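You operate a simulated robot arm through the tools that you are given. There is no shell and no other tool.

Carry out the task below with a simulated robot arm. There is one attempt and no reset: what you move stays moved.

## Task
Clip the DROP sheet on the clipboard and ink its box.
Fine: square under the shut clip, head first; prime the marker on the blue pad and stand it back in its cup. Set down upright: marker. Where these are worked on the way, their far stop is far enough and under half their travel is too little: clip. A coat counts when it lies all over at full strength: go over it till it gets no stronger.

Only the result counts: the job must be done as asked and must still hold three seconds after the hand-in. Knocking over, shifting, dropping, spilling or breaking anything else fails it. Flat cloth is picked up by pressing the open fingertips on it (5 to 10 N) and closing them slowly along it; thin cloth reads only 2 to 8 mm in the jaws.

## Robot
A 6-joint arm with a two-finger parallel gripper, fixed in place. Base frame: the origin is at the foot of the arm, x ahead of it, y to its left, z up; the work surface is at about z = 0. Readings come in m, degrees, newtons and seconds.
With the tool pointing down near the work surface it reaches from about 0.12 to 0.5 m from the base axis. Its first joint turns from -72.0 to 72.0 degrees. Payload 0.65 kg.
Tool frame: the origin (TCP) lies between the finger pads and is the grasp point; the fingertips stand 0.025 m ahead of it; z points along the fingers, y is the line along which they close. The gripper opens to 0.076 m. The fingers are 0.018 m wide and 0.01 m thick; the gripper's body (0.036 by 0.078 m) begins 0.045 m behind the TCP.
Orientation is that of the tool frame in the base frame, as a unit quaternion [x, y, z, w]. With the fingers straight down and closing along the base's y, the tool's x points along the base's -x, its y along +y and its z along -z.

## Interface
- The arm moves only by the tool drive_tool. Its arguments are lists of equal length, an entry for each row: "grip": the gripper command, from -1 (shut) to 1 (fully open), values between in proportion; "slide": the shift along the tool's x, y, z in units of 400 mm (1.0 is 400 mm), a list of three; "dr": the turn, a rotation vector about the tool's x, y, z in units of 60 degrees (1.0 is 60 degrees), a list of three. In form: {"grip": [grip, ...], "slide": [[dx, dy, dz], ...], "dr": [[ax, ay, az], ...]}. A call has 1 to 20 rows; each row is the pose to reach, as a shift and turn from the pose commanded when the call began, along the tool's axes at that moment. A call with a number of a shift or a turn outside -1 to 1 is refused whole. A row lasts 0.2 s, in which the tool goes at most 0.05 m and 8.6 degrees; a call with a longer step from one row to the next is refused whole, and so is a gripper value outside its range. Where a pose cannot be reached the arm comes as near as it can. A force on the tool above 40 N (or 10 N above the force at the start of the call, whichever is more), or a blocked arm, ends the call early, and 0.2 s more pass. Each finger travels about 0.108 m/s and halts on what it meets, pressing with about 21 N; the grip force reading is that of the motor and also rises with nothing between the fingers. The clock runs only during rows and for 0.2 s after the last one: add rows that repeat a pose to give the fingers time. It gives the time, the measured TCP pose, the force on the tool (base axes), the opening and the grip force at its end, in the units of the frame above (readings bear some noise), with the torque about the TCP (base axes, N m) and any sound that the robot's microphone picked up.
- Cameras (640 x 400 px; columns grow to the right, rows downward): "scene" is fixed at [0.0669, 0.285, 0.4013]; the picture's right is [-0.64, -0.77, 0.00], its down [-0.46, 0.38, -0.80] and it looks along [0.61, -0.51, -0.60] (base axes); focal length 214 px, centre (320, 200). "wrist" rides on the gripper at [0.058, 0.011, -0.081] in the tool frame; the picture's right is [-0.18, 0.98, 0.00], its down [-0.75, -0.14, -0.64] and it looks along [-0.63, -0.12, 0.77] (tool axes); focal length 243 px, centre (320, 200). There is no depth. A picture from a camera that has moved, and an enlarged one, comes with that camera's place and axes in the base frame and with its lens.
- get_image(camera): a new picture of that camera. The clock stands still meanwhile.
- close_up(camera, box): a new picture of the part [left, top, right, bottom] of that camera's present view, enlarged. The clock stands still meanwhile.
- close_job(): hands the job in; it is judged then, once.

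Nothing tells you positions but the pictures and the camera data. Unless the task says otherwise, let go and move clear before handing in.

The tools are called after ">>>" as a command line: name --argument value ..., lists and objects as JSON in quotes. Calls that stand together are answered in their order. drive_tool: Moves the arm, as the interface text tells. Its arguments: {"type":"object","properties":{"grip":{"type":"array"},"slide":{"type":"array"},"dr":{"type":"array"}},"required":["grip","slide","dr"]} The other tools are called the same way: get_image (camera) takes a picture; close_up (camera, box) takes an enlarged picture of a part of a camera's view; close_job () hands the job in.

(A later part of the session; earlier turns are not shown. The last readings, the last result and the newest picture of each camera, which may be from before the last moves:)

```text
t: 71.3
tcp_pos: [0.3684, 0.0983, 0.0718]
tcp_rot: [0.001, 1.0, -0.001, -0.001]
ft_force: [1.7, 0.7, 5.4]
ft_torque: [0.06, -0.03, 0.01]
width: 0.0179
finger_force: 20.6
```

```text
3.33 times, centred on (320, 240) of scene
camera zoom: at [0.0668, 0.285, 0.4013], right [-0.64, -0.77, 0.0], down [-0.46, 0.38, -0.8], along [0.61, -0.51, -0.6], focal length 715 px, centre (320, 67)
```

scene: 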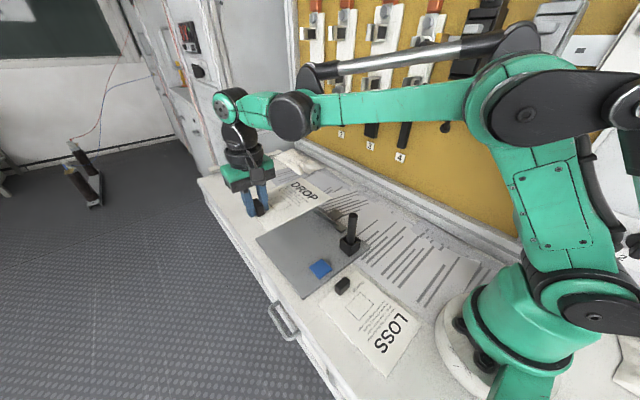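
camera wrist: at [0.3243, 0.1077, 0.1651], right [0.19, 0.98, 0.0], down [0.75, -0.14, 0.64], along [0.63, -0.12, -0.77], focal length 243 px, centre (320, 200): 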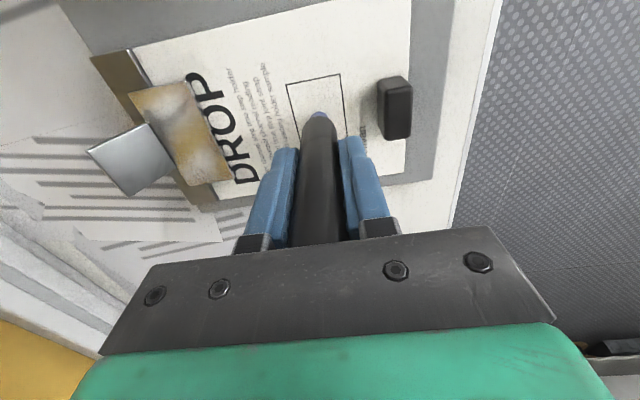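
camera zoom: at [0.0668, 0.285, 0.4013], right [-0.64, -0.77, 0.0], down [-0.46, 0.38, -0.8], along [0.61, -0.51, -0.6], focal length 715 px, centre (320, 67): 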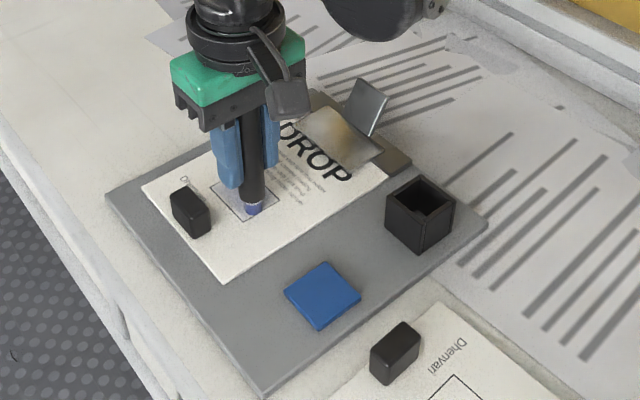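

The box's fill builds up as an overall tint as I go over it. I'll raster the whole box lane by lane with light pressure.

>>> drive_tool --grip '[-1, -1, -1, -1, -1, -1, -1, -1, -1, -1, -1, -1, -1, -1, -1, -1, -1, -1, -1, -1]' --slide '[[0, 0.0188, 0], [-0.0166, 0.0188, 0], [-0.0332, 0.0188, 0], [-0.0498, 0.0188, 0], [-0.0664, 0.0188, 0], [-0.083, 0.0188, 0], [-0.083, 0.0, 0], [-0.0664, 0.0, 0], [-0.0498, 0.0, 0], [-0.0332, 0.0, 0], [-0.0166, 0.0, 0], [0.0, 0.0, 0], [0.0, -0.019, 0], [-0.0166, -0.019, 0], [-0.0332, -0.019, 0], [-0.0498, -0.019, 0], [-0.0664, -0.019, 0], [-0.083, -0.019, 0], [-0.083, -0.0378, 0], [-0.083, -0.0378, 0]]' --dr '[[0, 0, 0], [0, 0, 0], [0, 0, 0], [0, 0, 0], [0, 0, 0], [0, 0, 0], [0, 0, 0], [0, 0, 0], [0, 0, 0], [0, 0, 0], [0, 0, 0], [0, 0, 0], [0, 0, 0], [0, 0, 0], [0, 0, 0], [0, 0, 0], [0, 0, 0], [0, 0, 0], [0, 0, 0], [0, 0, 0]]'

>>> close_up --camera "scene" --box '[280, 215, 320, 250]'

```text
t: 75.5
tcp_pos: [0.4001, 0.084, 0.0706]
tcp_rot: [0.002, 1.0, -0.001, -0.001]
ft_force: [-0.3, -0.9, 1.5]
ft_torque: [-0.05, -0.03, 0.01]
width: 0.0178
finger_force: 20.6
```

```text
11.43 times, centred on (300, 232) of scene
camera zoom: at [0.0669, 0.285, 0.4013], right [-0.64, -0.77, 0.0], down [-0.46, 0.38, -0.8], along [0.61, -0.51, -0.6], focal length 2451 px, centre (549, -171)
```

zoom: 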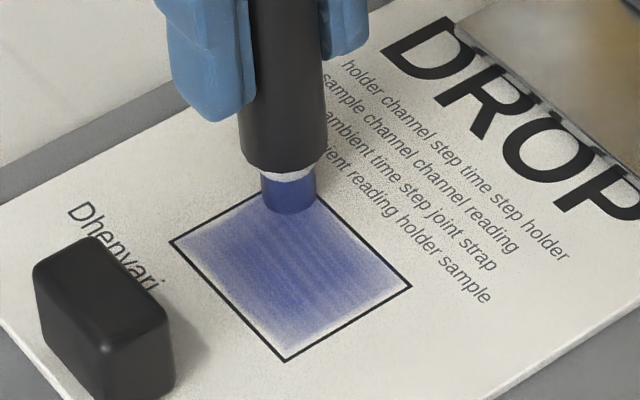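

>>> drive_tool --grip '[-1, -1, -1, -1, -1, -1, -1, -1, -1, -1, -1, -1, -1, -1, -1, -1, -1, -1, -1, -1]' --slide '[[0.0166, 0.0, 0.001], [0.0332, 0.0, 0.001], [0.0498, 0.0, 0.001], [0.0664, 0.0, 0.001], [0.083, 0.0, 0.001], [0.083, 0.019, 0.001], [0.0664, 0.019, 0.001], [0.0498, 0.019, 0.001], [0.0332, 0.019, 0.001], [0.0166, 0.019, 0.001], [0.0, 0.019, 0.001], [0.0, 0.0378, 0.001], [0.0166, 0.0378, 0.001], [0.0332, 0.0378, 0.001], [0.0498, 0.0378, 0.001], [0.0664, 0.0378, 0.001], [0.083, 0.0378, 0.001], [0.083, 0.0566, 0.001], [0.0664, 0.0566, 0.001], [0.0498, 0.0566, 0.001]]' --dr '[[0, 0, 0], [0, 0, 0], [0, 0, 0], [0, 0, 0], [0, 0, 0], [0, 0, 0], [0, 0, 0], [0, 0, 0], [0, 0, 0], [0, 0, 0], [0, 0, 0], [0, 0, 0], [0, 0, 0], [0, 0, 0], [0, 0, 0], [0, 0, 0], [0, 0, 0], [0, 0, 0], [0, 0, 0], [0, 0, 0]]'

>>> close_up --camera "scene" --box '[280, 215, 320, 250]'

```text
t: 79.7
tcp_pos: [0.3806, 0.1067, 0.0701]
tcp_rot: [0.001, 1.0, -0.001, -0.002]
ft_force: [-8.3, 0.5, 22.4]
ft_torque: [0.11, 0.54, 0.01]
width: 0.0175
finger_force: 21.4
```

```text
11.43 times, centred on (300, 232) of scene
camera zoom: at [0.0668, 0.285, 0.4013], right [-0.64, -0.77, 0.0], down [-0.46, 0.38, -0.8], along [0.61, -0.51, -0.6], focal length 2451 px, centre (549, -171)
```

zoom: 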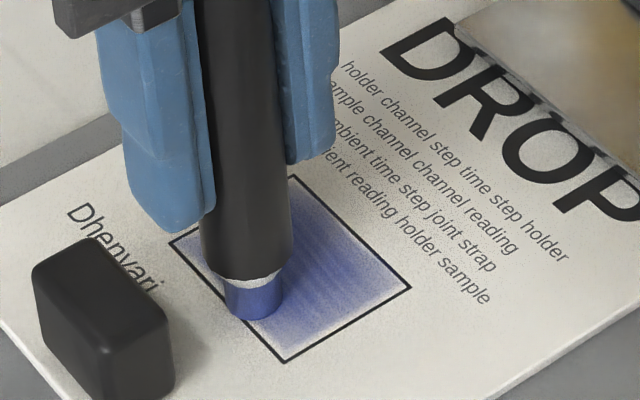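

The force has crept up to 22 N, so I'll ease off slightly. Then I'll finish this lane and run a loop close to the box's borders.

>>> drive_tool --grip '[-1, -1, -1, -1, -1, -1, -1, -1, -1, -1, -1, -1, -1, -1, -1, -1, -1, -1, -1, -1]' --slide '[[0, 0, -0.0015], [-0.0166, 0.0, -0.0015], [-0.0332, 0.0, -0.0015], [-0.05, 0.003, -0.0015], [-0.0535, 0.003, -0.0015], [-0.0535, -0.0125, -0.0015], [-0.0535, -0.028, -0.0015], [-0.0535, -0.044, -0.0015], [-0.0535, -0.06, -0.0015], [-0.0369, -0.06, -0.0015], [-0.0203, -0.06, -0.0015], [-0.0037, -0.06, -0.0015], [0.0129, -0.06, -0.0015], [0.0295, -0.06, -0.0015], [0.037, -0.06, -0.0015], [0.037, -0.044, -0.0015], [0.037, -0.028, -0.0015], [0.037, -0.0125, -0.0015], [0.037, 0.003, -0.0015], [0.037, 0.003, -0.0015]]' --dr '[[0, 0, 0], [0, 0, 0], [0, 0, 0], [0, 0, 0], [0, 0, 0], [0, 0, 0], [0, 0, 0], [0, 0, 0], [0, 0, 0], [0, 0, 0], [0, 0, 0], [0, 0, 0], [0, 0, 0], [0, 0, 0], [0, 0, 0], [0, 0, 0], [0, 0, 0], [0, 0, 0], [0, 0, 0], [0, 0, 0]]'

>>> close_up --camera "scene" --box '[280, 215, 320, 250]'

```text
t: 83.9
tcp_pos: [0.3657, 0.107, 0.0718]
tcp_rot: [0.001, 1.0, -0.001, 0.0]
ft_force: [0.7, 0.8, 0.0]
ft_torque: [0.0, 0.01, -0.04]
width: 0.0177
finger_force: 21.3
```

```text
11.43 times, centred on (300, 232) of scene
camera zoom: at [0.0668, 0.285, 0.4013], right [-0.64, -0.77, 0.0], down [-0.46, 0.38, -0.8], along [0.61, -0.51, -0.6], focal length 2451 px, centre (549, -171)
```

zoom: 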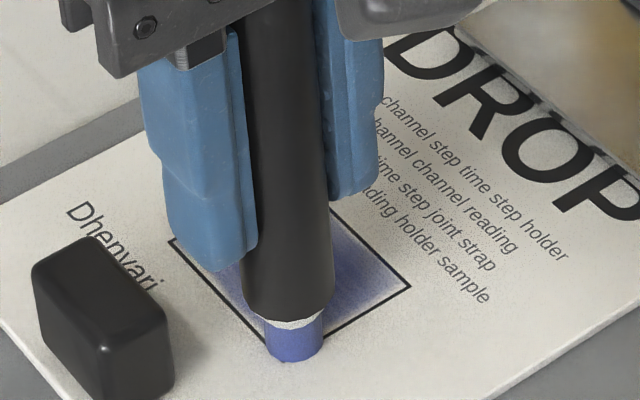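

>>> drive_tool --grip '[-1, -1, -1, -1]' --slide '[[0, 0, -0.02], [0, 0, -0.06], [0, 0.0, -0.12], [0, 0.0, -0.12]]' --dr '[[0, 0, 0], [0, 0, 0], [0, 0, 0], [0, 0, 0]]'

>>> close_up --camera "scene" --box '[280, 215, 320, 250]'

>>> close_up --camera "wrist" --box '[240, 40, 400, 150]'

```text
t: 84.9
tcp_pos: [0.3644, 0.1056, 0.1188]
tcp_rot: [0.001, 1.0, -0.002, 0.0]
ft_force: [-0.1, 0.3, -0.8]
ft_torque: [-0.05, -0.02, 0.02]
width: 0.018
finger_force: 21.1
```

```text
11.43 times, centred on (300, 232) of scene
camera zoom: at [0.0669, 0.285, 0.4013], right [-0.64, -0.77, 0.0], down [-0.46, 0.38, -0.8], along [0.61, -0.51, -0.6], focal length 2451 px, centre (549, -171)
```

zoom: 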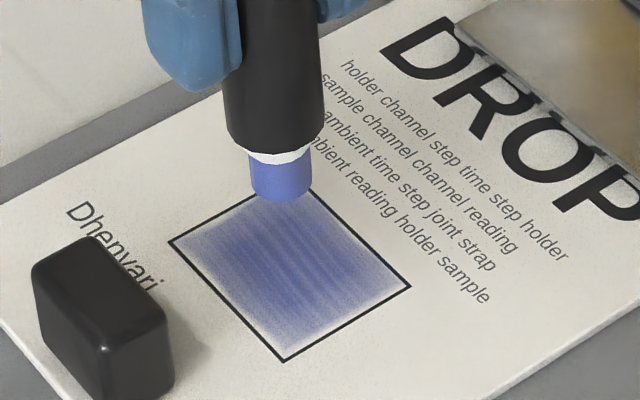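

```text
3.64 times, centred on (320, 95) of wrist
camera zoom: at [0.3068, 0.1186, 0.199], right [0.19, 0.98, 0.0], down [0.75, -0.14, 0.64], along [0.63, -0.12, -0.77], focal length 882 px, centre (320, 582)
```

zoom: 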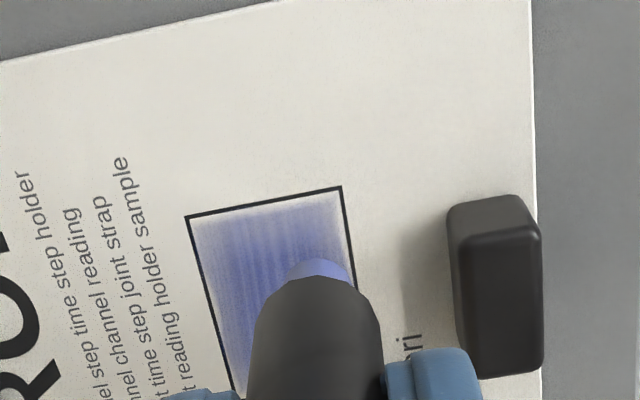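

The tint is on, but I need to check it's at full strength. I'll go down again with light contact and make a second complete pass with tighter lanes.

>>> drive_tool --grip '[-1, -1, -1, -1, -1]' --slide '[[0, 0, 0.06], [0, 0, 0.105], [0, 0, 0.115], [0, 0, 0.119], [0, 0, 0.121]]' --dr '[[0, 0, 0], [0, 0, 0], [0, 0, 0], [0, 0, 0], [0, 0, 0]]'

>>> drive_tool --grip '[-1, -1, -1, -1, -1, -1, -1, -1, -1, -1, -1, -1, -1, -1, -1, -1, -1, -1, -1, -1]' --slide '[[-0.015, 0, 0], [-0.03, 0, 0], [-0.045, 0, 0], [-0.06, 0, 0], [-0.075, 0, 0], [-0.09, 0, 0], [-0.09, -0.0156, 0], [-0.075, -0.0156, 0], [-0.06, -0.0156, 0], [-0.045, -0.0156, 0], [-0.03, -0.0156, 0], [-0.015, -0.0156, 0], [0, -0.0156, 0], [0, -0.0312, 0], [-0.015, -0.0312, 0], [-0.03, -0.0312, 0], [-0.045, -0.0312, 0], [-0.06, -0.0312, 0], [-0.075, -0.0312, 0], [-0.09, -0.0312, 0]]' --dr '[[0, 0, 0], [0, 0, 0], [0, 0, 0], [0, 0, 0], [0, 0, 0], [0, 0, 0], [0, 0, 0], [0, 0, 0], [0, 0, 0], [0, 0, 0], [0, 0, 0], [0, 0, 0], [0, 0, 0], [0, 0, 0], [0, 0, 0], [0, 0, 0], [0, 0, 0], [0, 0, 0], [0, 0, 0], [0, 0, 0]]'

```text
t: 86.1
tcp_pos: [0.3639, 0.106, 0.0727]
tcp_rot: [0.001, 1.0, -0.001, -0.001]
ft_force: [-0.5, 1.5, 16.4]
ft_torque: [0.18, 0.05, -0.02]
width: 0.0176
finger_force: 21.4
```

```text
t: 90.3
tcp_pos: [0.4019, 0.0944, 0.0714]
tcp_rot: [0.002, 1.0, 0.0, -0.001]
ft_force: [-0.7, 0.2, -0.7]
ft_torque: [0.01, -0.02, -0.01]
width: 0.0172
finger_force: 21.3
```

Contact was lost at the far end, so I'll re-establish light contact here.

>>> drive_tool --grip '[-1, -1, -1]' --slide '[[0, 0, 0.0006], [0, 0, 0.0012], [0, 0, 0.0012]]' --dr '[[0, 0, 0], [0, 0, 0], [0, 0, 0]]'

```text
t: 91.1
tcp_pos: [0.4037, 0.0947, 0.0714]
tcp_rot: [0.003, 1.0, -0.001, -0.002]
ft_force: [-1.6, 0.6, 11.8]
ft_torque: [0.02, 0.14, -0.01]
width: 0.0181
finger_force: 19.9
```

Contact is at 12 N here, and the surface slopes about 0.45 mm across x relative to my path. I'll ramp z accordingly over the next lanes.

>>> drive_tool --grip '[-1, -1, -1, -1, -1, -1, -1, -1, -1, -1, -1, -1, -1, -1, -1, -1, -1, -1, -1, -1]' --slide '[[0.015, 0, -0.0003], [0.03, 0, -0.0005], [0.045, 0, -0.0007], [0.06, 0, -0.0009], [0.075, 0, -0.0011], [0.09, 0, -0.0013], [0.09, -0.0156, -0.0013], [0.075, -0.0156, -0.0011], [0.06, -0.0156, -0.0009], [0.045, -0.0156, -0.0007], [0.03, -0.0156, -0.0005], [0.015, -0.0156, -0.0003], [0, -0.0156, -0.0001], [0, -0.0312, -0.0001], [0.015, -0.0312, -0.0003], [0.03, -0.0312, -0.0005], [0.045, -0.0312, -0.0007], [0.06, -0.0312, -0.0009], [0.075, -0.0312, -0.0011], [0.09, -0.0312, -0.0013]]' --dr '[[0, 0, 0], [0, 0, 0], [0, 0, 0], [0, 0, 0], [0, 0, 0], [0, 0, 0], [0, 0, 0], [0, 0, 0], [0, 0, 0], [0, 0, 0], [0, 0, 0], [0, 0, 0], [0, 0, 0], [0, 0, 0], [0, 0, 0], [0, 0, 0], [0, 0, 0], [0, 0, 0], [0, 0, 0], [0, 0, 0]]'

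>>> close_up --camera "scene" --box '[280, 215, 320, 250]'

```text
t: 95.3
tcp_pos: [0.3659, 0.0829, 0.0706]
tcp_rot: [0.002, 1.0, 0.0, -0.001]
ft_force: [0.3, 0.4, 0.4]
ft_torque: [0.01, 0.01, -0.03]
width: 0.018
finger_force: 21.4
```

```text
11.43 times, centred on (300, 232) of scene
camera zoom: at [0.0669, 0.285, 0.4013], right [-0.64, -0.77, 0.0], down [-0.46, 0.38, -0.8], along [0.61, -0.51, -0.6], focal length 2451 px, centre (549, -171)
```

zoom: 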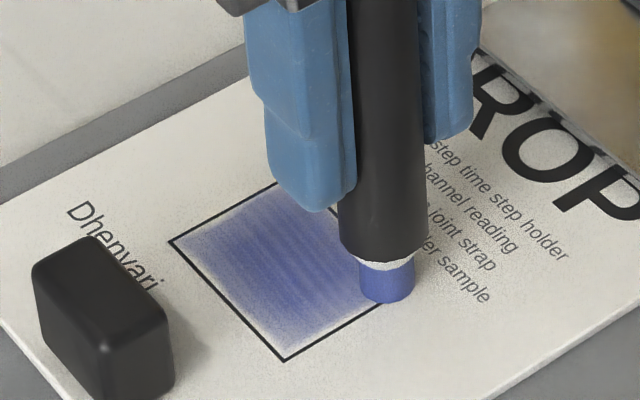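

Contact is light here too (0.4 N), probably because the marker creeps a little in the grip. I'll use shorter calls with small z corrections and keep the force around 5–10 N.

>>> drive_tool --grip '[-1, -1, -1, -1, -1, -1, -1, -1, -1]' --slide '[[0, 0, 0.0008], [-0.0125, 0, 0.001], [-0.025, 0, 0.0011], [-0.0375, 0, 0.0013], [-0.05, 0, 0.0014], [-0.0625, 0, 0.0016], [-0.075, 0, 0.0017], [-0.09, 0, 0.0019], [-0.09, 0, 0.0019]]' --dr '[[0, 0, 0], [0, 0, 0], [0, 0, 0], [0, 0, 0], [0, 0, 0], [0, 0, 0], [0, 0, 0], [0, 0, 0], [0, 0, 0]]'

```text
t: 97.3
tcp_pos: [0.4012, 0.0818, 0.0695]
tcp_rot: [0.001, 1.0, -0.002, 0.0]
ft_force: [-4.5, -0.1, 22.8]
ft_torque: [0.02, 0.29, 0.02]
width: 0.0184
finger_force: 20.8
```

>>> drive_tool --grip '[-1, -1, -1, -1, -1, -1, -1, -1, -1]' --slide '[[0, 0.0156, -0.0008], [0.0125, 0.0156, -0.0009], [0.025, 0.0156, -0.001], [0.0375, 0.0156, -0.001], [0.05, 0.0156, -0.0011], [0.0625, 0.0156, -0.0012], [0.075, 0.0156, -0.0012], [0.09, 0.0156, -0.0013], [0.09, 0.0156, -0.0013]]' --dr '[[0, 0, 0], [0, 0, 0], [0, 0, 0], [0, 0, 0], [0, 0, 0], [0, 0, 0], [0, 0, 0], [0, 0, 0], [0, 0, 0]]'

>>> close_up --camera "scene" --box '[280, 215, 320, 250]'

```text
t: 99.3
tcp_pos: [0.3668, 0.0883, 0.0699]
tcp_rot: [0.002, 1.0, 0.0, -0.002]
ft_force: [2.0, -0.3, 6.8]
ft_torque: [-0.01, -0.11, 0.0]
width: 0.0182
finger_force: 21.3
```

```text
11.43 times, centred on (300, 232) of scene
camera zoom: at [0.0668, 0.285, 0.4013], right [-0.64, -0.77, 0.0], down [-0.46, 0.38, -0.8], along [0.61, -0.51, -0.6], focal length 2451 px, centre (549, -171)
```

zoom: 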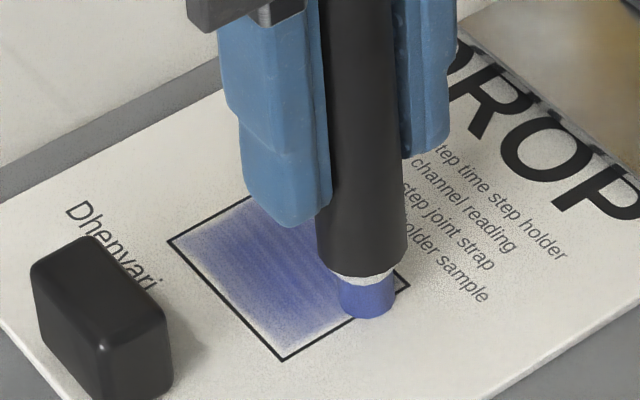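

The force is good at 6.8 N. I'll continue with the remaining lanes at this light pressure.

>>> drive_tool --grip '[-1, -1, -1, -1, -1, -1, -1, -1, -1]' --slide '[[0, 0.0156, 0], [-0.0125, 0.0156, 0.0001], [-0.025, 0.0156, 0.0002], [-0.0375, 0.0156, 0.0002], [-0.05, 0.0156, 0.0003], [-0.0625, 0.0156, 0.0004], [-0.075, 0.0156, 0.0004], [-0.09, 0.0156, 0.0005], [-0.09, 0.0156, 0.0005]]' --dr '[[0, 0, 0], [0, 0, 0], [0, 0, 0], [0, 0, 0], [0, 0, 0], [0, 0, 0], [0, 0, 0], [0, 0, 0], [0, 0, 0]]'

>>> close_up --camera "scene" --box '[280, 215, 320, 250]'

```text
t: 101.3
tcp_pos: [0.4017, 0.0937, 0.0704]
tcp_rot: [0.002, 1.0, 0.0, 0.0]
ft_force: [-1.6, -0.1, 10.7]
ft_torque: [0.06, 0.12, 0.04]
width: 0.0181
finger_force: 21.0
```

```text
11.43 times, centred on (300, 232) of scene
camera zoom: at [0.0668, 0.285, 0.4013], right [-0.64, -0.77, 0.0], down [-0.46, 0.38, -0.8], along [0.61, -0.51, -0.6], focal length 2451 px, centre (549, -171)
```

zoom: 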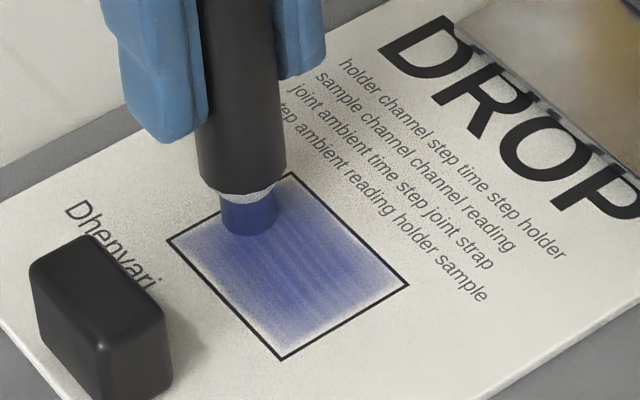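

>>> drive_tool --grip '[-1, -1, -1, -1, -1, -1, -1, -1, -1]' --slide '[[0, 0.0156, -0.0003], [0.0125, 0.0156, -0.0004], [0.025, 0.0156, -0.0005], [0.0375, 0.0156, -0.0005], [0.05, 0.0156, -0.0006], [0.0625, 0.0156, -0.0007], [0.075, 0.0156, -0.0008], [0.09, 0.0156, -0.0008], [0.09, 0.0156, -0.0008]]' --dr '[[0, 0, 0], [0, 0, 0], [0, 0, 0], [0, 0, 0], [0, 0, 0], [0, 0, 0], [0, 0, 0], [0, 0, 0], [0, 0, 0]]'

>>> drive_tool --grip '[-1, -1, -1, -1, -1, -1, -1, -1, -1]' --slide '[[0, 0.0156, 0], [-0.0125, 0.0156, 0.0001], [-0.025, 0.0156, 0.0002], [-0.0375, 0.0156, 0.0002], [-0.05, 0.0156, 0.0003], [-0.0625, 0.0156, 0.0004], [-0.075, 0.0156, 0.0004], [-0.09, 0.0156, 0.0005], [-0.09, 0.0156, 0.0005]]' --dr '[[0, 0, 0], [0, 0, 0], [0, 0, 0], [0, 0, 0], [0, 0, 0], [0, 0, 0], [0, 0, 0], [0, 0, 0], [0, 0, 0]]'

>>> close_up --camera "scene" --box '[280, 215, 320, 250]'

```text
t: 103.3
tcp_pos: [0.3649, 0.1007, 0.0706]
tcp_rot: [0.002, 1.0, -0.001, -0.001]
ft_force: [-0.1, -0.5, -0.7]
ft_torque: [0.03, -0.03, -0.04]
width: 0.0178
finger_force: 21.3
```

```text
t: 105.3
tcp_pos: [0.4016, 0.1078, 0.0707]
tcp_rot: [0.002, 1.0, -0.001, 0.0]
ft_force: [-1.8, 0.4, 1.9]
ft_torque: [0.01, 0.01, 0.01]
width: 0.0182
finger_force: 21.5
```

```text
11.43 times, centred on (300, 232) of scene
camera zoom: at [0.0668, 0.285, 0.4013], right [-0.64, -0.77, 0.0], down [-0.46, 0.38, -0.8], along [0.61, -0.51, -0.6], focal length 2451 px, centre (549, -171)
```

zoom: 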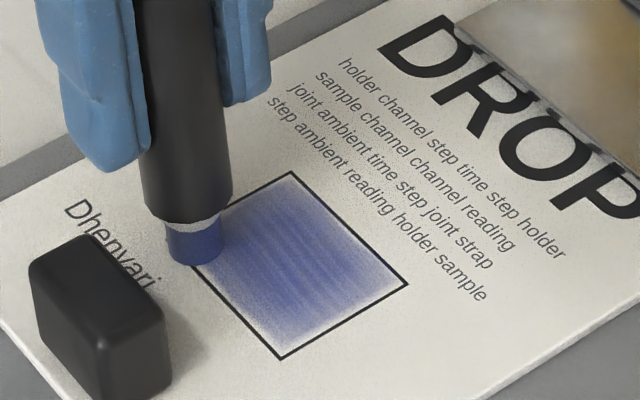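

Contact is nearly level now. I'll do another full pass at a constant, slightly deeper z.

>>> drive_tool --grip '[-1, -1, -1, -1, -1, -1, -1, -1, -1, -1, -1, -1, -1, -1, -1, -1, -1, -1, -1, -1]' --slide '[[0.015, 0, 0.0004], [0.03, 0, 0.0004], [0.045, 0, 0.0004], [0.06, 0, 0.0004], [0.075, 0, 0.0004], [0.09, 0, 0.0004], [0.09, -0.0156, 0.0004], [0.075, -0.0156, 0.0004], [0.06, -0.0156, 0.0004], [0.045, -0.0156, 0.0004], [0.03, -0.0156, 0.0004], [0.015, -0.0156, 0.0004], [0, -0.0156, 0.0004], [0, -0.0312, 0.0004], [0.015, -0.0312, 0.0004], [0.03, -0.0312, 0.0004], [0.045, -0.0312, 0.0004], [0.06, -0.0312, 0.0004], [0.075, -0.0312, 0.0004], [0.09, -0.0312, 0.0004]]' --dr '[[0, 0, 0], [0, 0, 0], [0, 0, 0], [0, 0, 0], [0, 0, 0], [0, 0, 0], [0, 0, 0], [0, 0, 0], [0, 0, 0], [0, 0, 0], [0, 0, 0], [0, 0, 0], [0, 0, 0], [0, 0, 0], [0, 0, 0], [0, 0, 0], [0, 0, 0], [0, 0, 0], [0, 0, 0], [0, 0, 0]]'

>>> close_up --camera "scene" --box '[280, 215, 320, 250]'

```text
t: 109.5
tcp_pos: [0.3665, 0.0944, 0.0705]
tcp_rot: [0.001, 1.0, -0.001, 0.0]
ft_force: [1.2, 0.8, 4.3]
ft_torque: [-0.05, -0.13, -0.03]
width: 0.0183
finger_force: 21.3
```

```text
11.43 times, centred on (300, 232) of scene
camera zoom: at [0.0668, 0.285, 0.4013], right [-0.64, -0.77, 0.0], down [-0.46, 0.38, -0.8], along [0.61, -0.51, -0.6], focal length 2451 px, centre (549, -171)
```

zoom: 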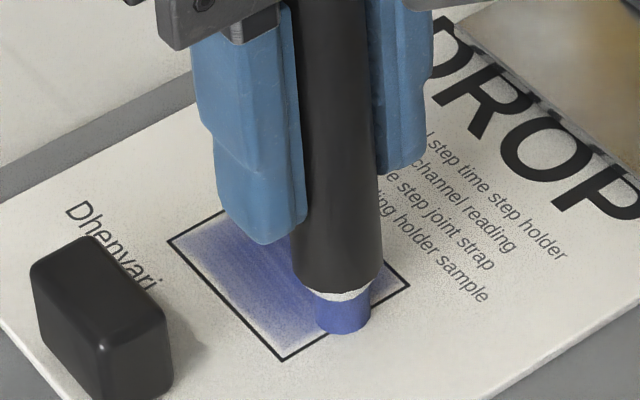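

>>> drive_tool --grip '[-1, -1, -1, -1, -1, -1, -1, -1, -1, -1, -1, -1, -1, -1, -1, -1, -1, -1, -1]' --slide '[[0, -0.0156, 0.0001], [-0.015, -0.0156, 0.0001], [-0.03, -0.0156, 0.0001], [-0.045, -0.0156, 0.0001], [-0.06, -0.0156, 0.0001], [-0.075, -0.0156, 0.0001], [-0.09, -0.0156, 0.0001], [-0.09, -0.0312, 0.0001], [-0.075, -0.0312, 0.0001], [-0.06, -0.0312, 0.0001], [-0.045, -0.0312, 0.0001], [-0.03, -0.0312, 0.0001], [-0.015, -0.0312, 0.0001], [0, -0.0312, 0.0001], [0, -0.02, 0.0001], [0, -0.01, 0.0001], [0, 0.0, 0.0001], [0, 0.015, 0.0001], [0, 0.0312, 0.0001]]' --dr '[[0, 0, 0], [0, 0, 0], [0, 0, 0], [0, 0, 0], [0, 0, 0], [0, 0, 0], [0, 0, 0], [0, 0, 0], [0, 0, 0], [0, 0, 0], [0, 0, 0], [0, 0, 0], [0, 0, 0], [0, 0, 0], [0, 0, 0], [0, 0, 0], [0, 0, 0], [0, 0, 0], [0, 0, 0]]'

>>> drive_tool --grip '[-1, -1, -1, -1]' --slide '[[0, 0, -0.02], [0, 0, -0.06], [0, 0.0, -0.12], [0, 0.0, -0.12]]' --dr '[[0, 0, 0], [0, 0, 0], [0, 0, 0], [0, 0, 0]]'

>>> close_up --camera "scene" --box '[280, 215, 320, 250]'

>>> close_up --camera "wrist" --box '[240, 40, 400, 150]'

```text
t: 113.5
tcp_pos: [0.3652, 0.1057, 0.0712]
tcp_rot: [0.002, 1.0, 0.0, -0.002]
ft_force: [1.2, -0.5, 3.2]
ft_torque: [-0.1, -0.03, 0.04]
width: 0.0182
finger_force: 21.3
```

```text
t: 114.5
tcp_pos: [0.3653, 0.1049, 0.1177]
tcp_rot: [0.001, 1.0, -0.001, -0.001]
ft_force: [0.5, 0.4, -0.8]
ft_torque: [-0.03, 0.04, 0.01]
width: 0.0184
finger_force: 21.1
```

```text
11.43 times, centred on (300, 232) of scene
camera zoom: at [0.0669, 0.285, 0.4013], right [-0.64, -0.77, 0.0], down [-0.46, 0.38, -0.8], along [0.61, -0.51, -0.6], focal length 2451 px, centre (549, -171)
```

zoom: 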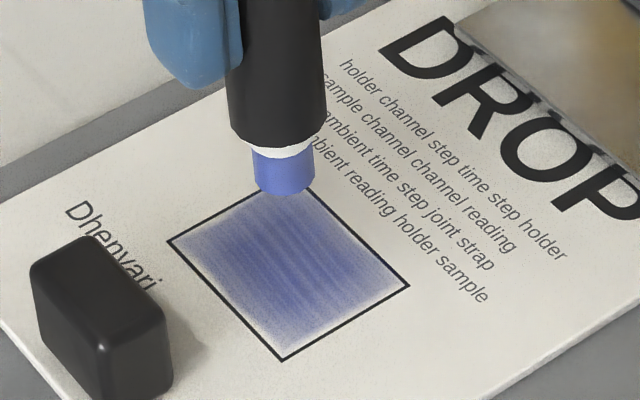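

```text
3.64 times, centred on (320, 95) of wrist
camera zoom: at [0.3083, 0.1173, 0.1979], right [0.19, 0.98, 0.0], down [0.75, -0.14, 0.64], along [0.63, -0.12, -0.77], focal length 882 px, centre (320, 582)
```

zoom: 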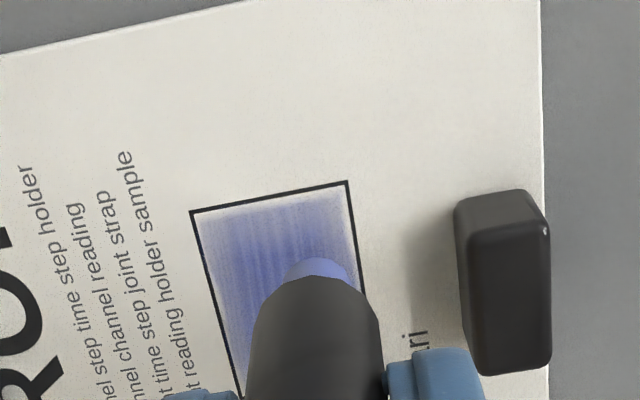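

I'll zoom right into the fill to judge its strength as a reference before another pass.

>>> close_up --camera "scene" --box '[284, 229, 316, 249]'

```text
16.00 times, centred on (300, 239) of scene
camera zoom: at [0.0669, 0.285, 0.4013], right [-0.64, -0.77, 0.0], down [-0.46, 0.38, -0.8], along [0.61, -0.51, -0.6], focal length 3432 px, centre (640, -424)
```

zoom: 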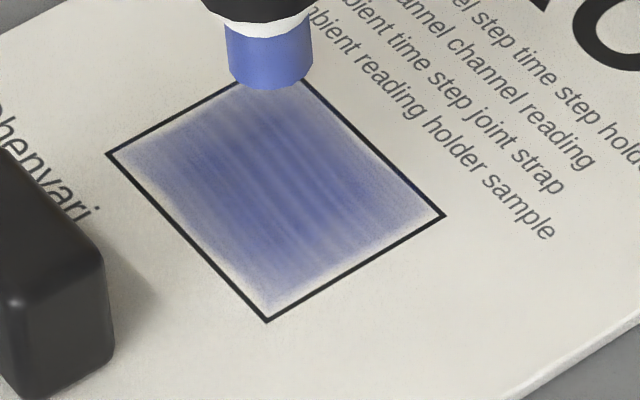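

I'll do another complete pass from the same start and then compare strength at the identical pose.

>>> drive_tool --grip '[-1, -1, -1, -1, -1]' --slide '[[0, 0, 0.06], [0, 0, 0.105], [0, 0, 0.115], [0, 0, 0.119], [0, 0, 0.1204]]' --dr '[[0, 0, 0], [0, 0, 0], [0, 0, 0], [0, 0, 0], [0, 0, 0]]'

>>> drive_tool --grip '[-1, -1, -1, -1, -1, -1, -1, -1, -1, -1, -1, -1, -1, -1, -1, -1, -1, -1, -1, -1]' --slide '[[-0.015, 0, 0], [-0.03, 0, 0], [-0.045, 0, 0], [-0.06, 0, 0], [-0.075, 0, 0], [-0.09, 0, 0], [-0.09, -0.0156, 0], [-0.075, -0.0156, 0], [-0.06, -0.0156, 0], [-0.045, -0.0156, 0], [-0.03, -0.0156, 0], [-0.015, -0.0156, 0], [0, -0.0156, 0], [0, -0.0312, 0], [-0.015, -0.0312, 0], [-0.03, -0.0312, 0], [-0.045, -0.0312, 0], [-0.06, -0.0312, 0], [-0.075, -0.0312, 0], [-0.09, -0.0312, 0]]' --dr '[[0, 0, 0], [0, 0, 0], [0, 0, 0], [0, 0, 0], [0, 0, 0], [0, 0, 0], [0, 0, 0], [0, 0, 0], [0, 0, 0], [0, 0, 0], [0, 0, 0], [0, 0, 0], [0, 0, 0], [0, 0, 0], [0, 0, 0], [0, 0, 0], [0, 0, 0], [0, 0, 0], [0, 0, 0], [0, 0, 0]]'

```text
t: 115.7
tcp_pos: [0.367, 0.1066, 0.0691]
tcp_rot: [0.003, 1.0, 0.0, 0.0]
ft_force: [0.8, 3.1, 37.3]
ft_torque: [0.13, 0.01, -0.02]
width: 0.0182
finger_force: 21.0
```

```text
t: 119.9
tcp_pos: [0.4003, 0.0938, 0.0698]
tcp_rot: [0.001, 1.0, -0.001, -0.001]
ft_force: [-3.2, 0.0, 8.2]
ft_torque: [0.03, 0.2, 0.0]
width: 0.0182
finger_force: 20.3
```

>>> drive_tool --grip '[-1, -1, -1, -1, -1, -1, -1, -1, -1, -1, -1, -1, -1, -1, -1, -1, -1, -1, -1]' --slide '[[0, -0.0156, -0.0001], [0.015, -0.0156, -0.0001], [0.03, -0.0156, -0.0001], [0.045, -0.0156, -0.0001], [0.06, -0.0156, -0.0001], [0.075, -0.0156, -0.0001], [0.09, -0.0156, -0.0001], [0.09, -0.0312, -0.0001], [0.075, -0.0312, -0.0001], [0.06, -0.0312, -0.0001], [0.045, -0.0312, -0.0001], [0.03, -0.0312, -0.0001], [0.015, -0.0312, -0.0001], [0, -0.0312, -0.0001], [0, -0.02, -0.0001], [0, -0.01, -0.0001], [0, 0.0, -0.0001], [0, 0.015, -0.0001], [0, 0.0312, -0.0001]]' --dr '[[0, 0, 0], [0, 0, 0], [0, 0, 0], [0, 0, 0], [0, 0, 0], [0, 0, 0], [0, 0, 0], [0, 0, 0], [0, 0, 0], [0, 0, 0], [0, 0, 0], [0, 0, 0], [0, 0, 0], [0, 0, 0], [0, 0, 0], [0, 0, 0], [0, 0, 0], [0, 0, 0], [0, 0, 0]]'

>>> drive_tool --grip '[-1, -1, -1, -1, -1, -1, -1]' --slide '[[0.015, 0, 0], [0.03, 0, 0], [0.045, 0, 0], [0.06, 0, 0], [0.075, 0, 0], [0.09, 0, 0], [0.09, 0, 0]]' --dr '[[0, 0, 0], [0, 0, 0], [0, 0, 0], [0, 0, 0], [0, 0, 0], [0, 0, 0], [0, 0, 0]]'

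>>> drive_tool --grip '[-1, -1, -1, -1]' --slide '[[0, 0, -0.02], [0, 0, -0.06], [0, 0.0, -0.12], [0, 0.0, -0.12]]' --dr '[[0, 0, 0], [0, 0, 0], [0, 0, 0], [0, 0, 0]]'

>>> close_up --camera "scene" --box '[284, 229, 316, 249]'

```text
t: 123.9
tcp_pos: [0.4018, 0.1073, 0.0706]
tcp_rot: [0.001, 1.0, 0.0, -0.002]
ft_force: [-0.9, -0.2, 0.1]
ft_torque: [0.0, -0.03, 0.02]
width: 0.0182
finger_force: 21.2
```

```text
t: 125.5
tcp_pos: [0.3647, 0.1074, 0.0707]
tcp_rot: [0.001, 1.0, -0.002, -0.001]
ft_force: [0.9, 0.9, 6.3]
ft_torque: [-0.01, -0.04, -0.01]
width: 0.018
finger_force: 21.1
```

```text
t: 126.5
tcp_pos: [0.3657, 0.1056, 0.1182]
tcp_rot: [0.002, 1.0, -0.002, -0.001]
ft_force: [-0.1, 0.1, -0.8]
ft_torque: [-0.04, -0.01, 0.0]
width: 0.0183
finger_force: 21.2
```

```text
16.00 times, centred on (300, 239) of scene
camera zoom: at [0.0669, 0.285, 0.4013], right [-0.64, -0.77, 0.0], down [-0.46, 0.38, -0.8], along [0.61, -0.51, -0.6], focal length 3432 px, centre (640, -424)
```

zoom: 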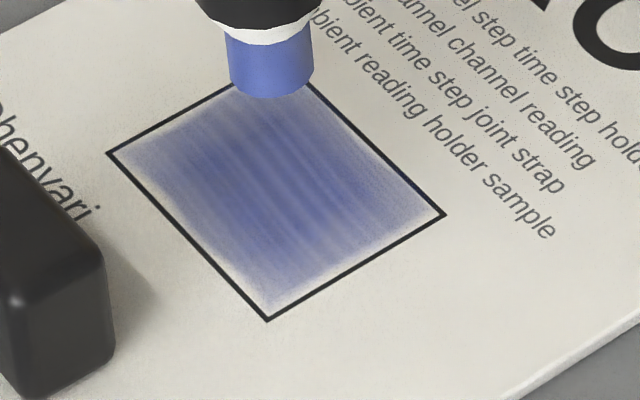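

The fill looks the same as before that pass, so it appears to have saturated. To be sure of the borders and corners, I'll touch down gently once more and run a perimeter loop.

>>> drive_tool --grip '[-1, -1, -1, -1, -1, -1, -1]' --slide '[[0, 0, 0.06], [0, 0, 0.1], [0, 0, 0.112], [0, 0, 0.1165], [0, 0, 0.1185], [0, 0, 0.1195], [0, 0, 0.1198]]' --dr '[[0, 0, 0], [0, 0, 0], [0, 0, 0], [0, 0, 0], [0, 0, 0], [0, 0, 0], [0, 0, 0]]'

```text
t: 128.1
tcp_pos: [0.3663, 0.1062, 0.0696]
tcp_rot: [0.001, 1.0, -0.001, -0.001]
ft_force: [1.2, -1.2, 13.9]
ft_torque: [-0.03, 0.02, -0.02]
width: 0.0178
finger_force: 21.0
```

>>> drive_tool --grip '[-1, -1, -1, -1, -1, -1, -1, -1, -1, -1, -1, -1, -1, -1, -1, -1, -1, -1, -1, -1]' --slide '[[0.0028, 0.0037, -0.0003], [-0.0132, 0.0037, -0.0003], [-0.0292, 0.0037, -0.0003], [-0.0452, 0.0037, -0.0003], [-0.0612, 0.0037, -0.0003], [-0.0772, 0.0037, -0.0003], [-0.0932, 0.0037, -0.0003], [-0.0932, -0.0138, -0.0003], [-0.0932, -0.0313, -0.0003], [-0.0932, -0.0488, -0.0003], [-0.0932, -0.0663, -0.0003], [-0.0772, -0.0663, -0.0003], [-0.0612, -0.0663, -0.0003], [-0.0452, -0.0663, -0.0003], [-0.0292, -0.0663, -0.0003], [-0.0132, -0.0663, -0.0003], [0.0028, -0.0663, -0.0003], [0.0028, -0.043, -0.0003], [0.0028, -0.02, -0.0003], [0.0028, 0.0037, -0.0003]]' --dr '[[0, 0, 0], [0, 0, 0], [0, 0, 0], [0, 0, 0], [0, 0, 0], [0, 0, 0], [0, 0, 0], [0, 0, 0], [0, 0, 0], [0, 0, 0], [0, 0, 0], [0, 0, 0], [0, 0, 0], [0, 0, 0], [0, 0, 0], [0, 0, 0], [0, 0, 0], [0, 0, 0], [0, 0, 0], [0, 0, 0]]'

>>> close_up --camera "scene" --box '[280, 215, 320, 250]'

```text
t: 132.3
tcp_pos: [0.3649, 0.1075, 0.0707]
tcp_rot: [0.002, 1.0, -0.002, -0.001]
ft_force: [-0.6, -8.3, 25.0]
ft_torque: [-0.52, 0.08, 0.03]
width: 0.0186
finger_force: 20.9
```

```text
11.43 times, centred on (300, 232) of scene
camera zoom: at [0.0668, 0.285, 0.4013], right [-0.64, -0.77, 0.0], down [-0.46, 0.38, -0.8], along [0.61, -0.51, -0.6], focal length 2451 px, centre (549, -171)
```

zoom: 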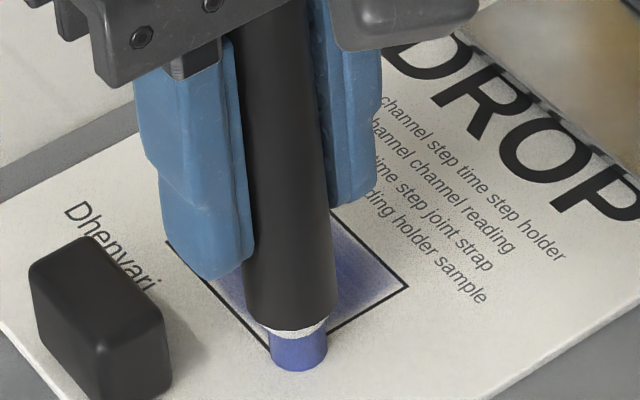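

>>> drive_tool --grip '[-1, -1, -1, -1, -1, -1, -1, -1, -1, -1, -1, -1, -1, -1, -1, -1, -1, -1, -1]' --slide '[[0, -0.0233, -0.001], [0, -0.0467, -0.001], [0, -0.07, -0.001], [-0.016, -0.07, -0.001], [-0.016, -0.0467, -0.001], [-0.016, -0.0233, -0.001], [-0.016, 0, -0.001], [-0.032, 0, -0.001], [-0.032, -0.0233, -0.001], [-0.032, -0.0467, -0.001], [-0.032, -0.07, -0.001], [-0.048, -0.07, -0.001], [-0.048, -0.0467, -0.001], [-0.048, -0.0233, -0.001], [-0.048, 0, -0.001], [-0.064, 0, -0.001], [-0.064, -0.0233, -0.001], [-0.064, -0.0467, -0.001], [-0.064, -0.07, -0.001]]' --dr '[[0, 0, 0], [0, 0, 0], [0, 0, 0], [0, 0, 0], [0, 0, 0], [0, 0, 0], [0, 0, 0], [0, 0, 0], [0, 0, 0], [0, 0, 0], [0, 0, 0], [0, 0, 0], [0, 0, 0], [0, 0, 0], [0, 0, 0], [0, 0, 0], [0, 0, 0], [0, 0, 0], [0, 0, 0]]'

```text
t: 136.3
tcp_pos: [0.391, 0.0808, 0.0708]
tcp_rot: [0.0, 1.0, 0.0, -0.001]
ft_force: [0.2, 0.2, -0.6]
ft_torque: [-0.04, 0.0, 0.0]
width: 0.0181
finger_force: 20.5
```

>>> drive_tool --grip '[-1, -1, -1, -1, -1, -1, -1, -1, -1, -1, -1, -1, -1, -1]' --slide '[[0, 0, 0.0005], [0, 0, 0.001], [0, 0.0233, 0.001], [0, 0.0467, 0.001], [0, 0.07, 0.001], [-0.016, 0.07, 0.001], [-0.016, 0.0467, 0.001], [-0.016, 0.0233, 0.001], [-0.016, 0.0, 0.001], [-0.032, 0.0, 0.001], [-0.032, 0.0233, 0.001], [-0.032, 0.0467, 0.001], [-0.032, 0.07, 0.001], [-0.032, 0.07, 0.001]]' --dr '[[0, 0, 0], [0, 0, 0], [0, 0, 0], [0, 0, 0], [0, 0, 0], [0, 0, 0], [0, 0, 0], [0, 0, 0], [0, 0, 0], [0, 0, 0], [0, 0, 0], [0, 0, 0], [0, 0, 0], [0, 0, 0]]'

>>> close_up --camera "scene" --box '[280, 215, 320, 250]'

```text
t: 139.3
tcp_pos: [0.4038, 0.1076, 0.0706]
tcp_rot: [0.002, 1.0, -0.001, -0.001]
ft_force: [-1.0, -2.7, 10.2]
ft_torque: [-0.17, -0.03, 0.01]
width: 0.0183
finger_force: 21.3
```

```text
11.43 times, centred on (300, 232) of scene
camera zoom: at [0.0668, 0.285, 0.4013], right [-0.64, -0.77, 0.0], down [-0.46, 0.38, -0.8], along [0.61, -0.51, -0.6], focal length 2451 px, centre (549, -171)
```

zoom: 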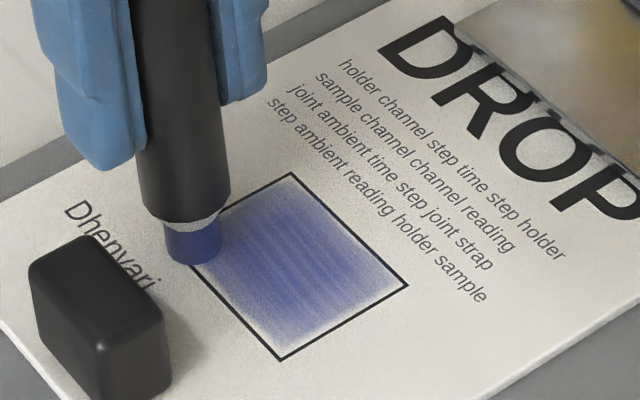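

It may still be getting slightly stronger, so I'll keep going with more passes, two lanes per call to keep the contact steady.

>>> drive_tool --grip '[-1, -1, -1, -1, -1, -1, -1, -1, -1, -1, -1, -1, -1]' --slide '[[0.016, 0, 0], [0.032, 0, 0], [0.048, 0, 0], [0.064, 0, 0], [0.08, 0, 0], [0.096, 0, 0], [0.096, -0.0175, 0], [0.08, -0.0175, 0], [0.064, -0.0175, 0], [0.048, -0.0175, 0], [0.032, -0.0175, 0], [0.016, -0.0175, 0], [0, -0.0175, 0]]' --dr '[[0, 0, 0], [0, 0, 0], [0, 0, 0], [0, 0, 0], [0, 0, 0], [0, 0, 0], [0, 0, 0], [0, 0, 0], [0, 0, 0], [0, 0, 0], [0, 0, 0], [0, 0, 0], [0, 0, 0]]'

>>> drive_tool --grip '[-1, -1, -1, -1, -1, -1, -1, -1, -1, -1, -1, -1, -1, -1]' --slide '[[0, -0.0175, 0.0003], [0.016, -0.0175, 0.0003], [0.032, -0.0175, 0.0003], [0.048, -0.0175, 0.0003], [0.064, -0.0175, 0.0003], [0.08, -0.0175, 0.0003], [0.096, -0.0175, 0.0003], [0.096, -0.035, 0.0003], [0.08, -0.035, 0.0003], [0.064, -0.035, 0.0003], [0.048, -0.035, 0.0003], [0.032, -0.035, 0.0003], [0.016, -0.035, 0.0003], [0, -0.035, 0.0003]]' --dr '[[0, 0, 0], [0, 0, 0], [0, 0, 0], [0, 0, 0], [0, 0, 0], [0, 0, 0], [0, 0, 0], [0, 0, 0], [0, 0, 0], [0, 0, 0], [0, 0, 0], [0, 0, 0], [0, 0, 0], [0, 0, 0]]'

>>> close_up --camera "scene" --box '[280, 215, 320, 250]'

```text
t: 142.1
tcp_pos: [0.4031, 0.1008, 0.0705]
tcp_rot: [0.002, 1.0, -0.001, -0.001]
ft_force: [-1.5, -0.1, 4.8]
ft_torque: [0.0, 0.14, 0.01]
width: 0.0181
finger_force: 20.9
```

```text
t: 145.1
tcp_pos: [0.4025, 0.0865, 0.0709]
tcp_rot: [0.001, 1.0, -0.001, -0.001]
ft_force: [-1.9, -0.1, 4.8]
ft_torque: [-0.02, 0.09, 0.01]
width: 0.018
finger_force: 21.4
```

```text
11.43 times, centred on (300, 232) of scene
camera zoom: at [0.0668, 0.285, 0.4013], right [-0.64, -0.77, 0.0], down [-0.46, 0.38, -0.8], along [0.61, -0.51, -0.6], focal length 2451 px, centre (549, -171)
```

zoom: 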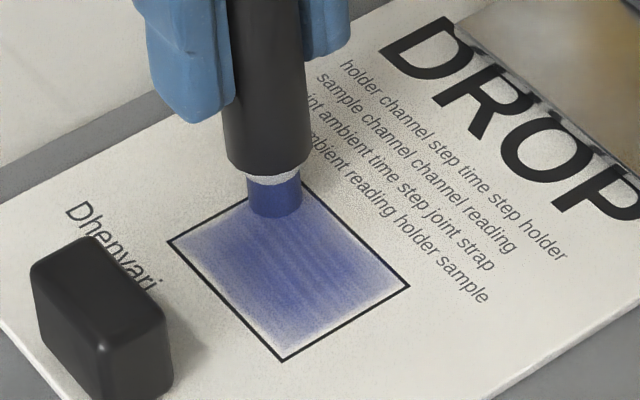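

>>> drive_tool --grip '[-1, -1, -1, -1, -1, -1, -1, -1, -1, -1, -1, -1]' --slide '[[0, -0.0175, 0.0], [0.016, -0.0175, 0.0], [0.032, -0.0175, 0.0], [0.048, -0.0175, 0.0], [0.064, -0.0175, 0.0], [0.08, -0.0175, 0.0], [0.096, -0.0175, 0.0], [0.096, 0.0, 0.0], [0.096, 0.0175, 0.0], [0.096, 0.035, 0.0], [0.096, 0.0525, 0.0], [0.0932, 0.0488, 0]]' --dr '[[0, 0, 0], [0, 0, 0], [0, 0, 0], [0, 0, 0], [0, 0, 0], [0, 0, 0], [0, 0, 0], [0, 0, 0], [0, 0, 0], [0, 0, 0], [0, 0, 0], [0, 0, 0]]'

>>> drive_tool --grip '[-1, -1, -1, -1]' --slide '[[0, 0, -0.02], [0, 0, -0.06], [0, 0.0, -0.12], [0, 0.0, -0.12]]' --dr '[[0, 0, 0], [0, 0, 0], [0, 0, 0], [0, 0, 0]]'

>>> close_up --camera "scene" --box '[284, 229, 316, 249]'

>>> close_up --camera "scene" --box '[280, 215, 320, 250]'

```text
t: 147.7
tcp_pos: [0.3658, 0.1071, 0.0701]
tcp_rot: [0.002, 1.0, 0.0, -0.001]
ft_force: [-0.9, 1.5, 5.5]
ft_torque: [0.1, 0.11, 0.01]
width: 0.0182
finger_force: 21.4
```

```text
t: 148.7
tcp_pos: [0.3654, 0.1056, 0.1181]
tcp_rot: [0.003, 1.0, -0.001, 0.0]
ft_force: [0.3, 0.3, -0.2]
ft_torque: [-0.01, 0.02, 0.04]
width: 0.0182
finger_force: 21.0
```

```text
16.00 times, centred on (300, 239) of scene
camera zoom: at [0.0669, 0.285, 0.4013], right [-0.64, -0.77, 0.0], down [-0.46, 0.38, -0.8], along [0.61, -0.51, -0.6], focal length 3432 px, centre (640, -424)
```

zoom: 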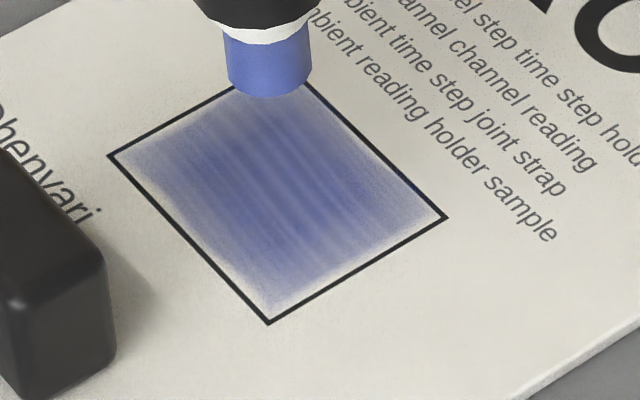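

```text
11.43 times, centred on (300, 232) of scene
camera zoom: at [0.0669, 0.285, 0.4013], right [-0.64, -0.77, 0.0], down [-0.46, 0.38, -0.8], along [0.61, -0.51, -0.6], focal length 2451 px, centre (549, -171)
```

zoom: 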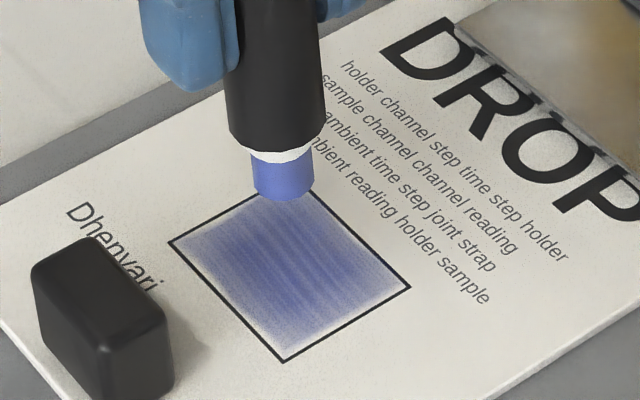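

The fill is unchanged after a full, contact-verified pass, so the coat is saturated. Before returning the marker, I'll check that the board, cup and sheet haven't shifted.

>>> close_up --camera "scene" --box '[240, 180, 400, 300]'

>>> close_up --camera "scene" --box '[300, 195, 360, 235]'

>>> get_image --camera "wrist"

```text
3.33 times, centred on (320, 240) of scene
camera zoom: at [0.0669, 0.285, 0.4013], right [-0.64, -0.77, 0.0], down [-0.46, 0.38, -0.8], along [0.61, -0.51, -0.6], focal length 715 px, centre (320, 67)
```

zoom: 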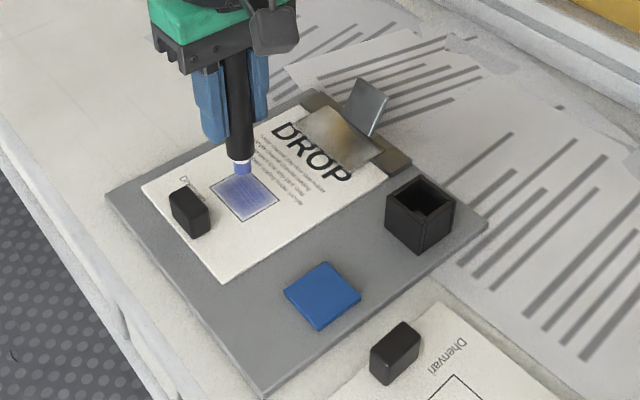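

```text
10.00 times, centred on (330, 215) of scene
camera zoom: at [0.0669, 0.285, 0.4013], right [-0.64, -0.77, 0.0], down [-0.46, 0.38, -0.8], along [0.61, -0.51, -0.6], focal length 2145 px, centre (220, 50)
```

zoom: 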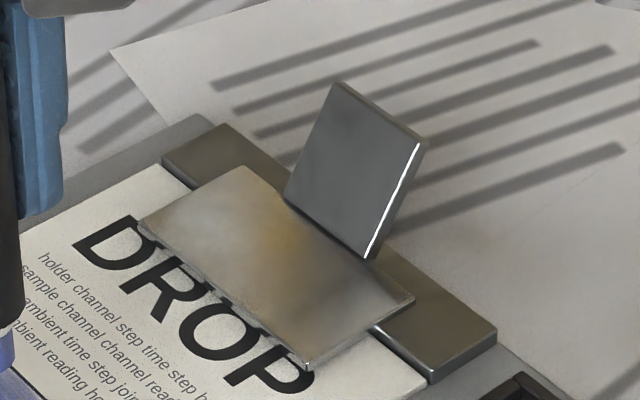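

```text
taken
camera wrist: at [0.3079, 0.1184, 0.1981], right [0.19, 0.98, 0.0], down [0.75, -0.14, 0.64], along [0.63, -0.12, -0.77], focal length 243 px, centre (320, 200)
```

wrist: 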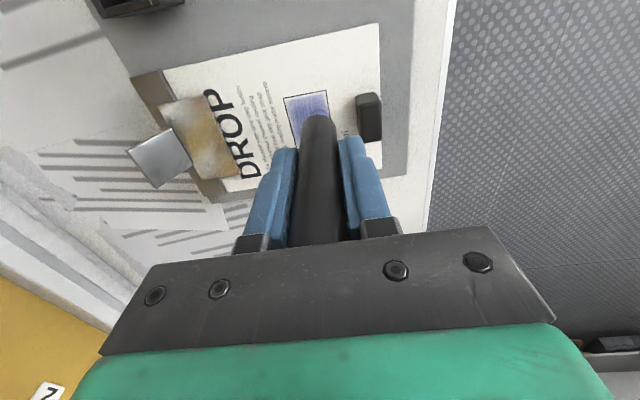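

Nothing else has moved. To be certain the coat is limited by saturation and not by ink, I'll re-dab on the pad and make one more pass.

>>> drive_tool --grip '[-1, -1, -1, -1, -1, -1, -1, -1, -1]' --slide '[[0.07, 0, 0], [0.14, 0, 0], [0.2188, 0.001, 0], [0.2188, 0.001, 0.05], [0.2188, 0.001, 0.09], [0.2188, 0.001, 0.1], [0.2188, 0.001, 0.104], [0.2188, 0.001, 0.107], [0.2188, 0.001, 0.109]]' --dr '[[0, 0, 0], [0, 0, 0], [0, 0, 0], [0, 0, 0], [0, 0, 0], [0, 0, 0], [0, 0, 0], [0, 0, 0], [0, 0, 0]]'

>>> drive_tool --grip '[-1, -1, -1, -1]' --slide '[[0, 0, 0.001], [0, 0, 0.002], [0, 0, 0.0025], [0, 0, 0.0025]]' --dr '[[0, 0, 0], [0, 0, 0], [0, 0, 0], [0, 0, 0]]'

>>> close_up --camera "scene" --box '[295, 230, 345, 280]'

```text
t: 150.7
tcp_pos: [0.2771, 0.1074, 0.0753]
tcp_rot: [0.002, 1.0, -0.002, -0.001]
ft_force: [-0.1, 0.7, -1.0]
ft_torque: [-0.03, -0.01, 0.01]
width: 0.0184
finger_force: 20.8
```

```text
t: 151.7
tcp_pos: [0.2784, 0.108, 0.0738]
tcp_rot: [0.002, 1.0, -0.001, 0.0]
ft_force: [0.4, 0.1, -0.3]
ft_torque: [0.0, -0.01, -0.02]
width: 0.018
finger_force: 21.3
```

```text
8.00 times, centred on (320, 255) of scene
camera zoom: at [0.0669, 0.285, 0.4013], right [-0.64, -0.77, 0.0], down [-0.46, 0.38, -0.8], along [0.61, -0.51, -0.6], focal length 1716 px, centre (320, -240)
```

zoom: 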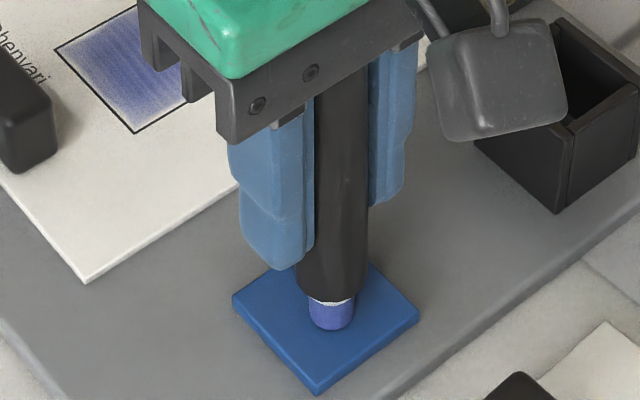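

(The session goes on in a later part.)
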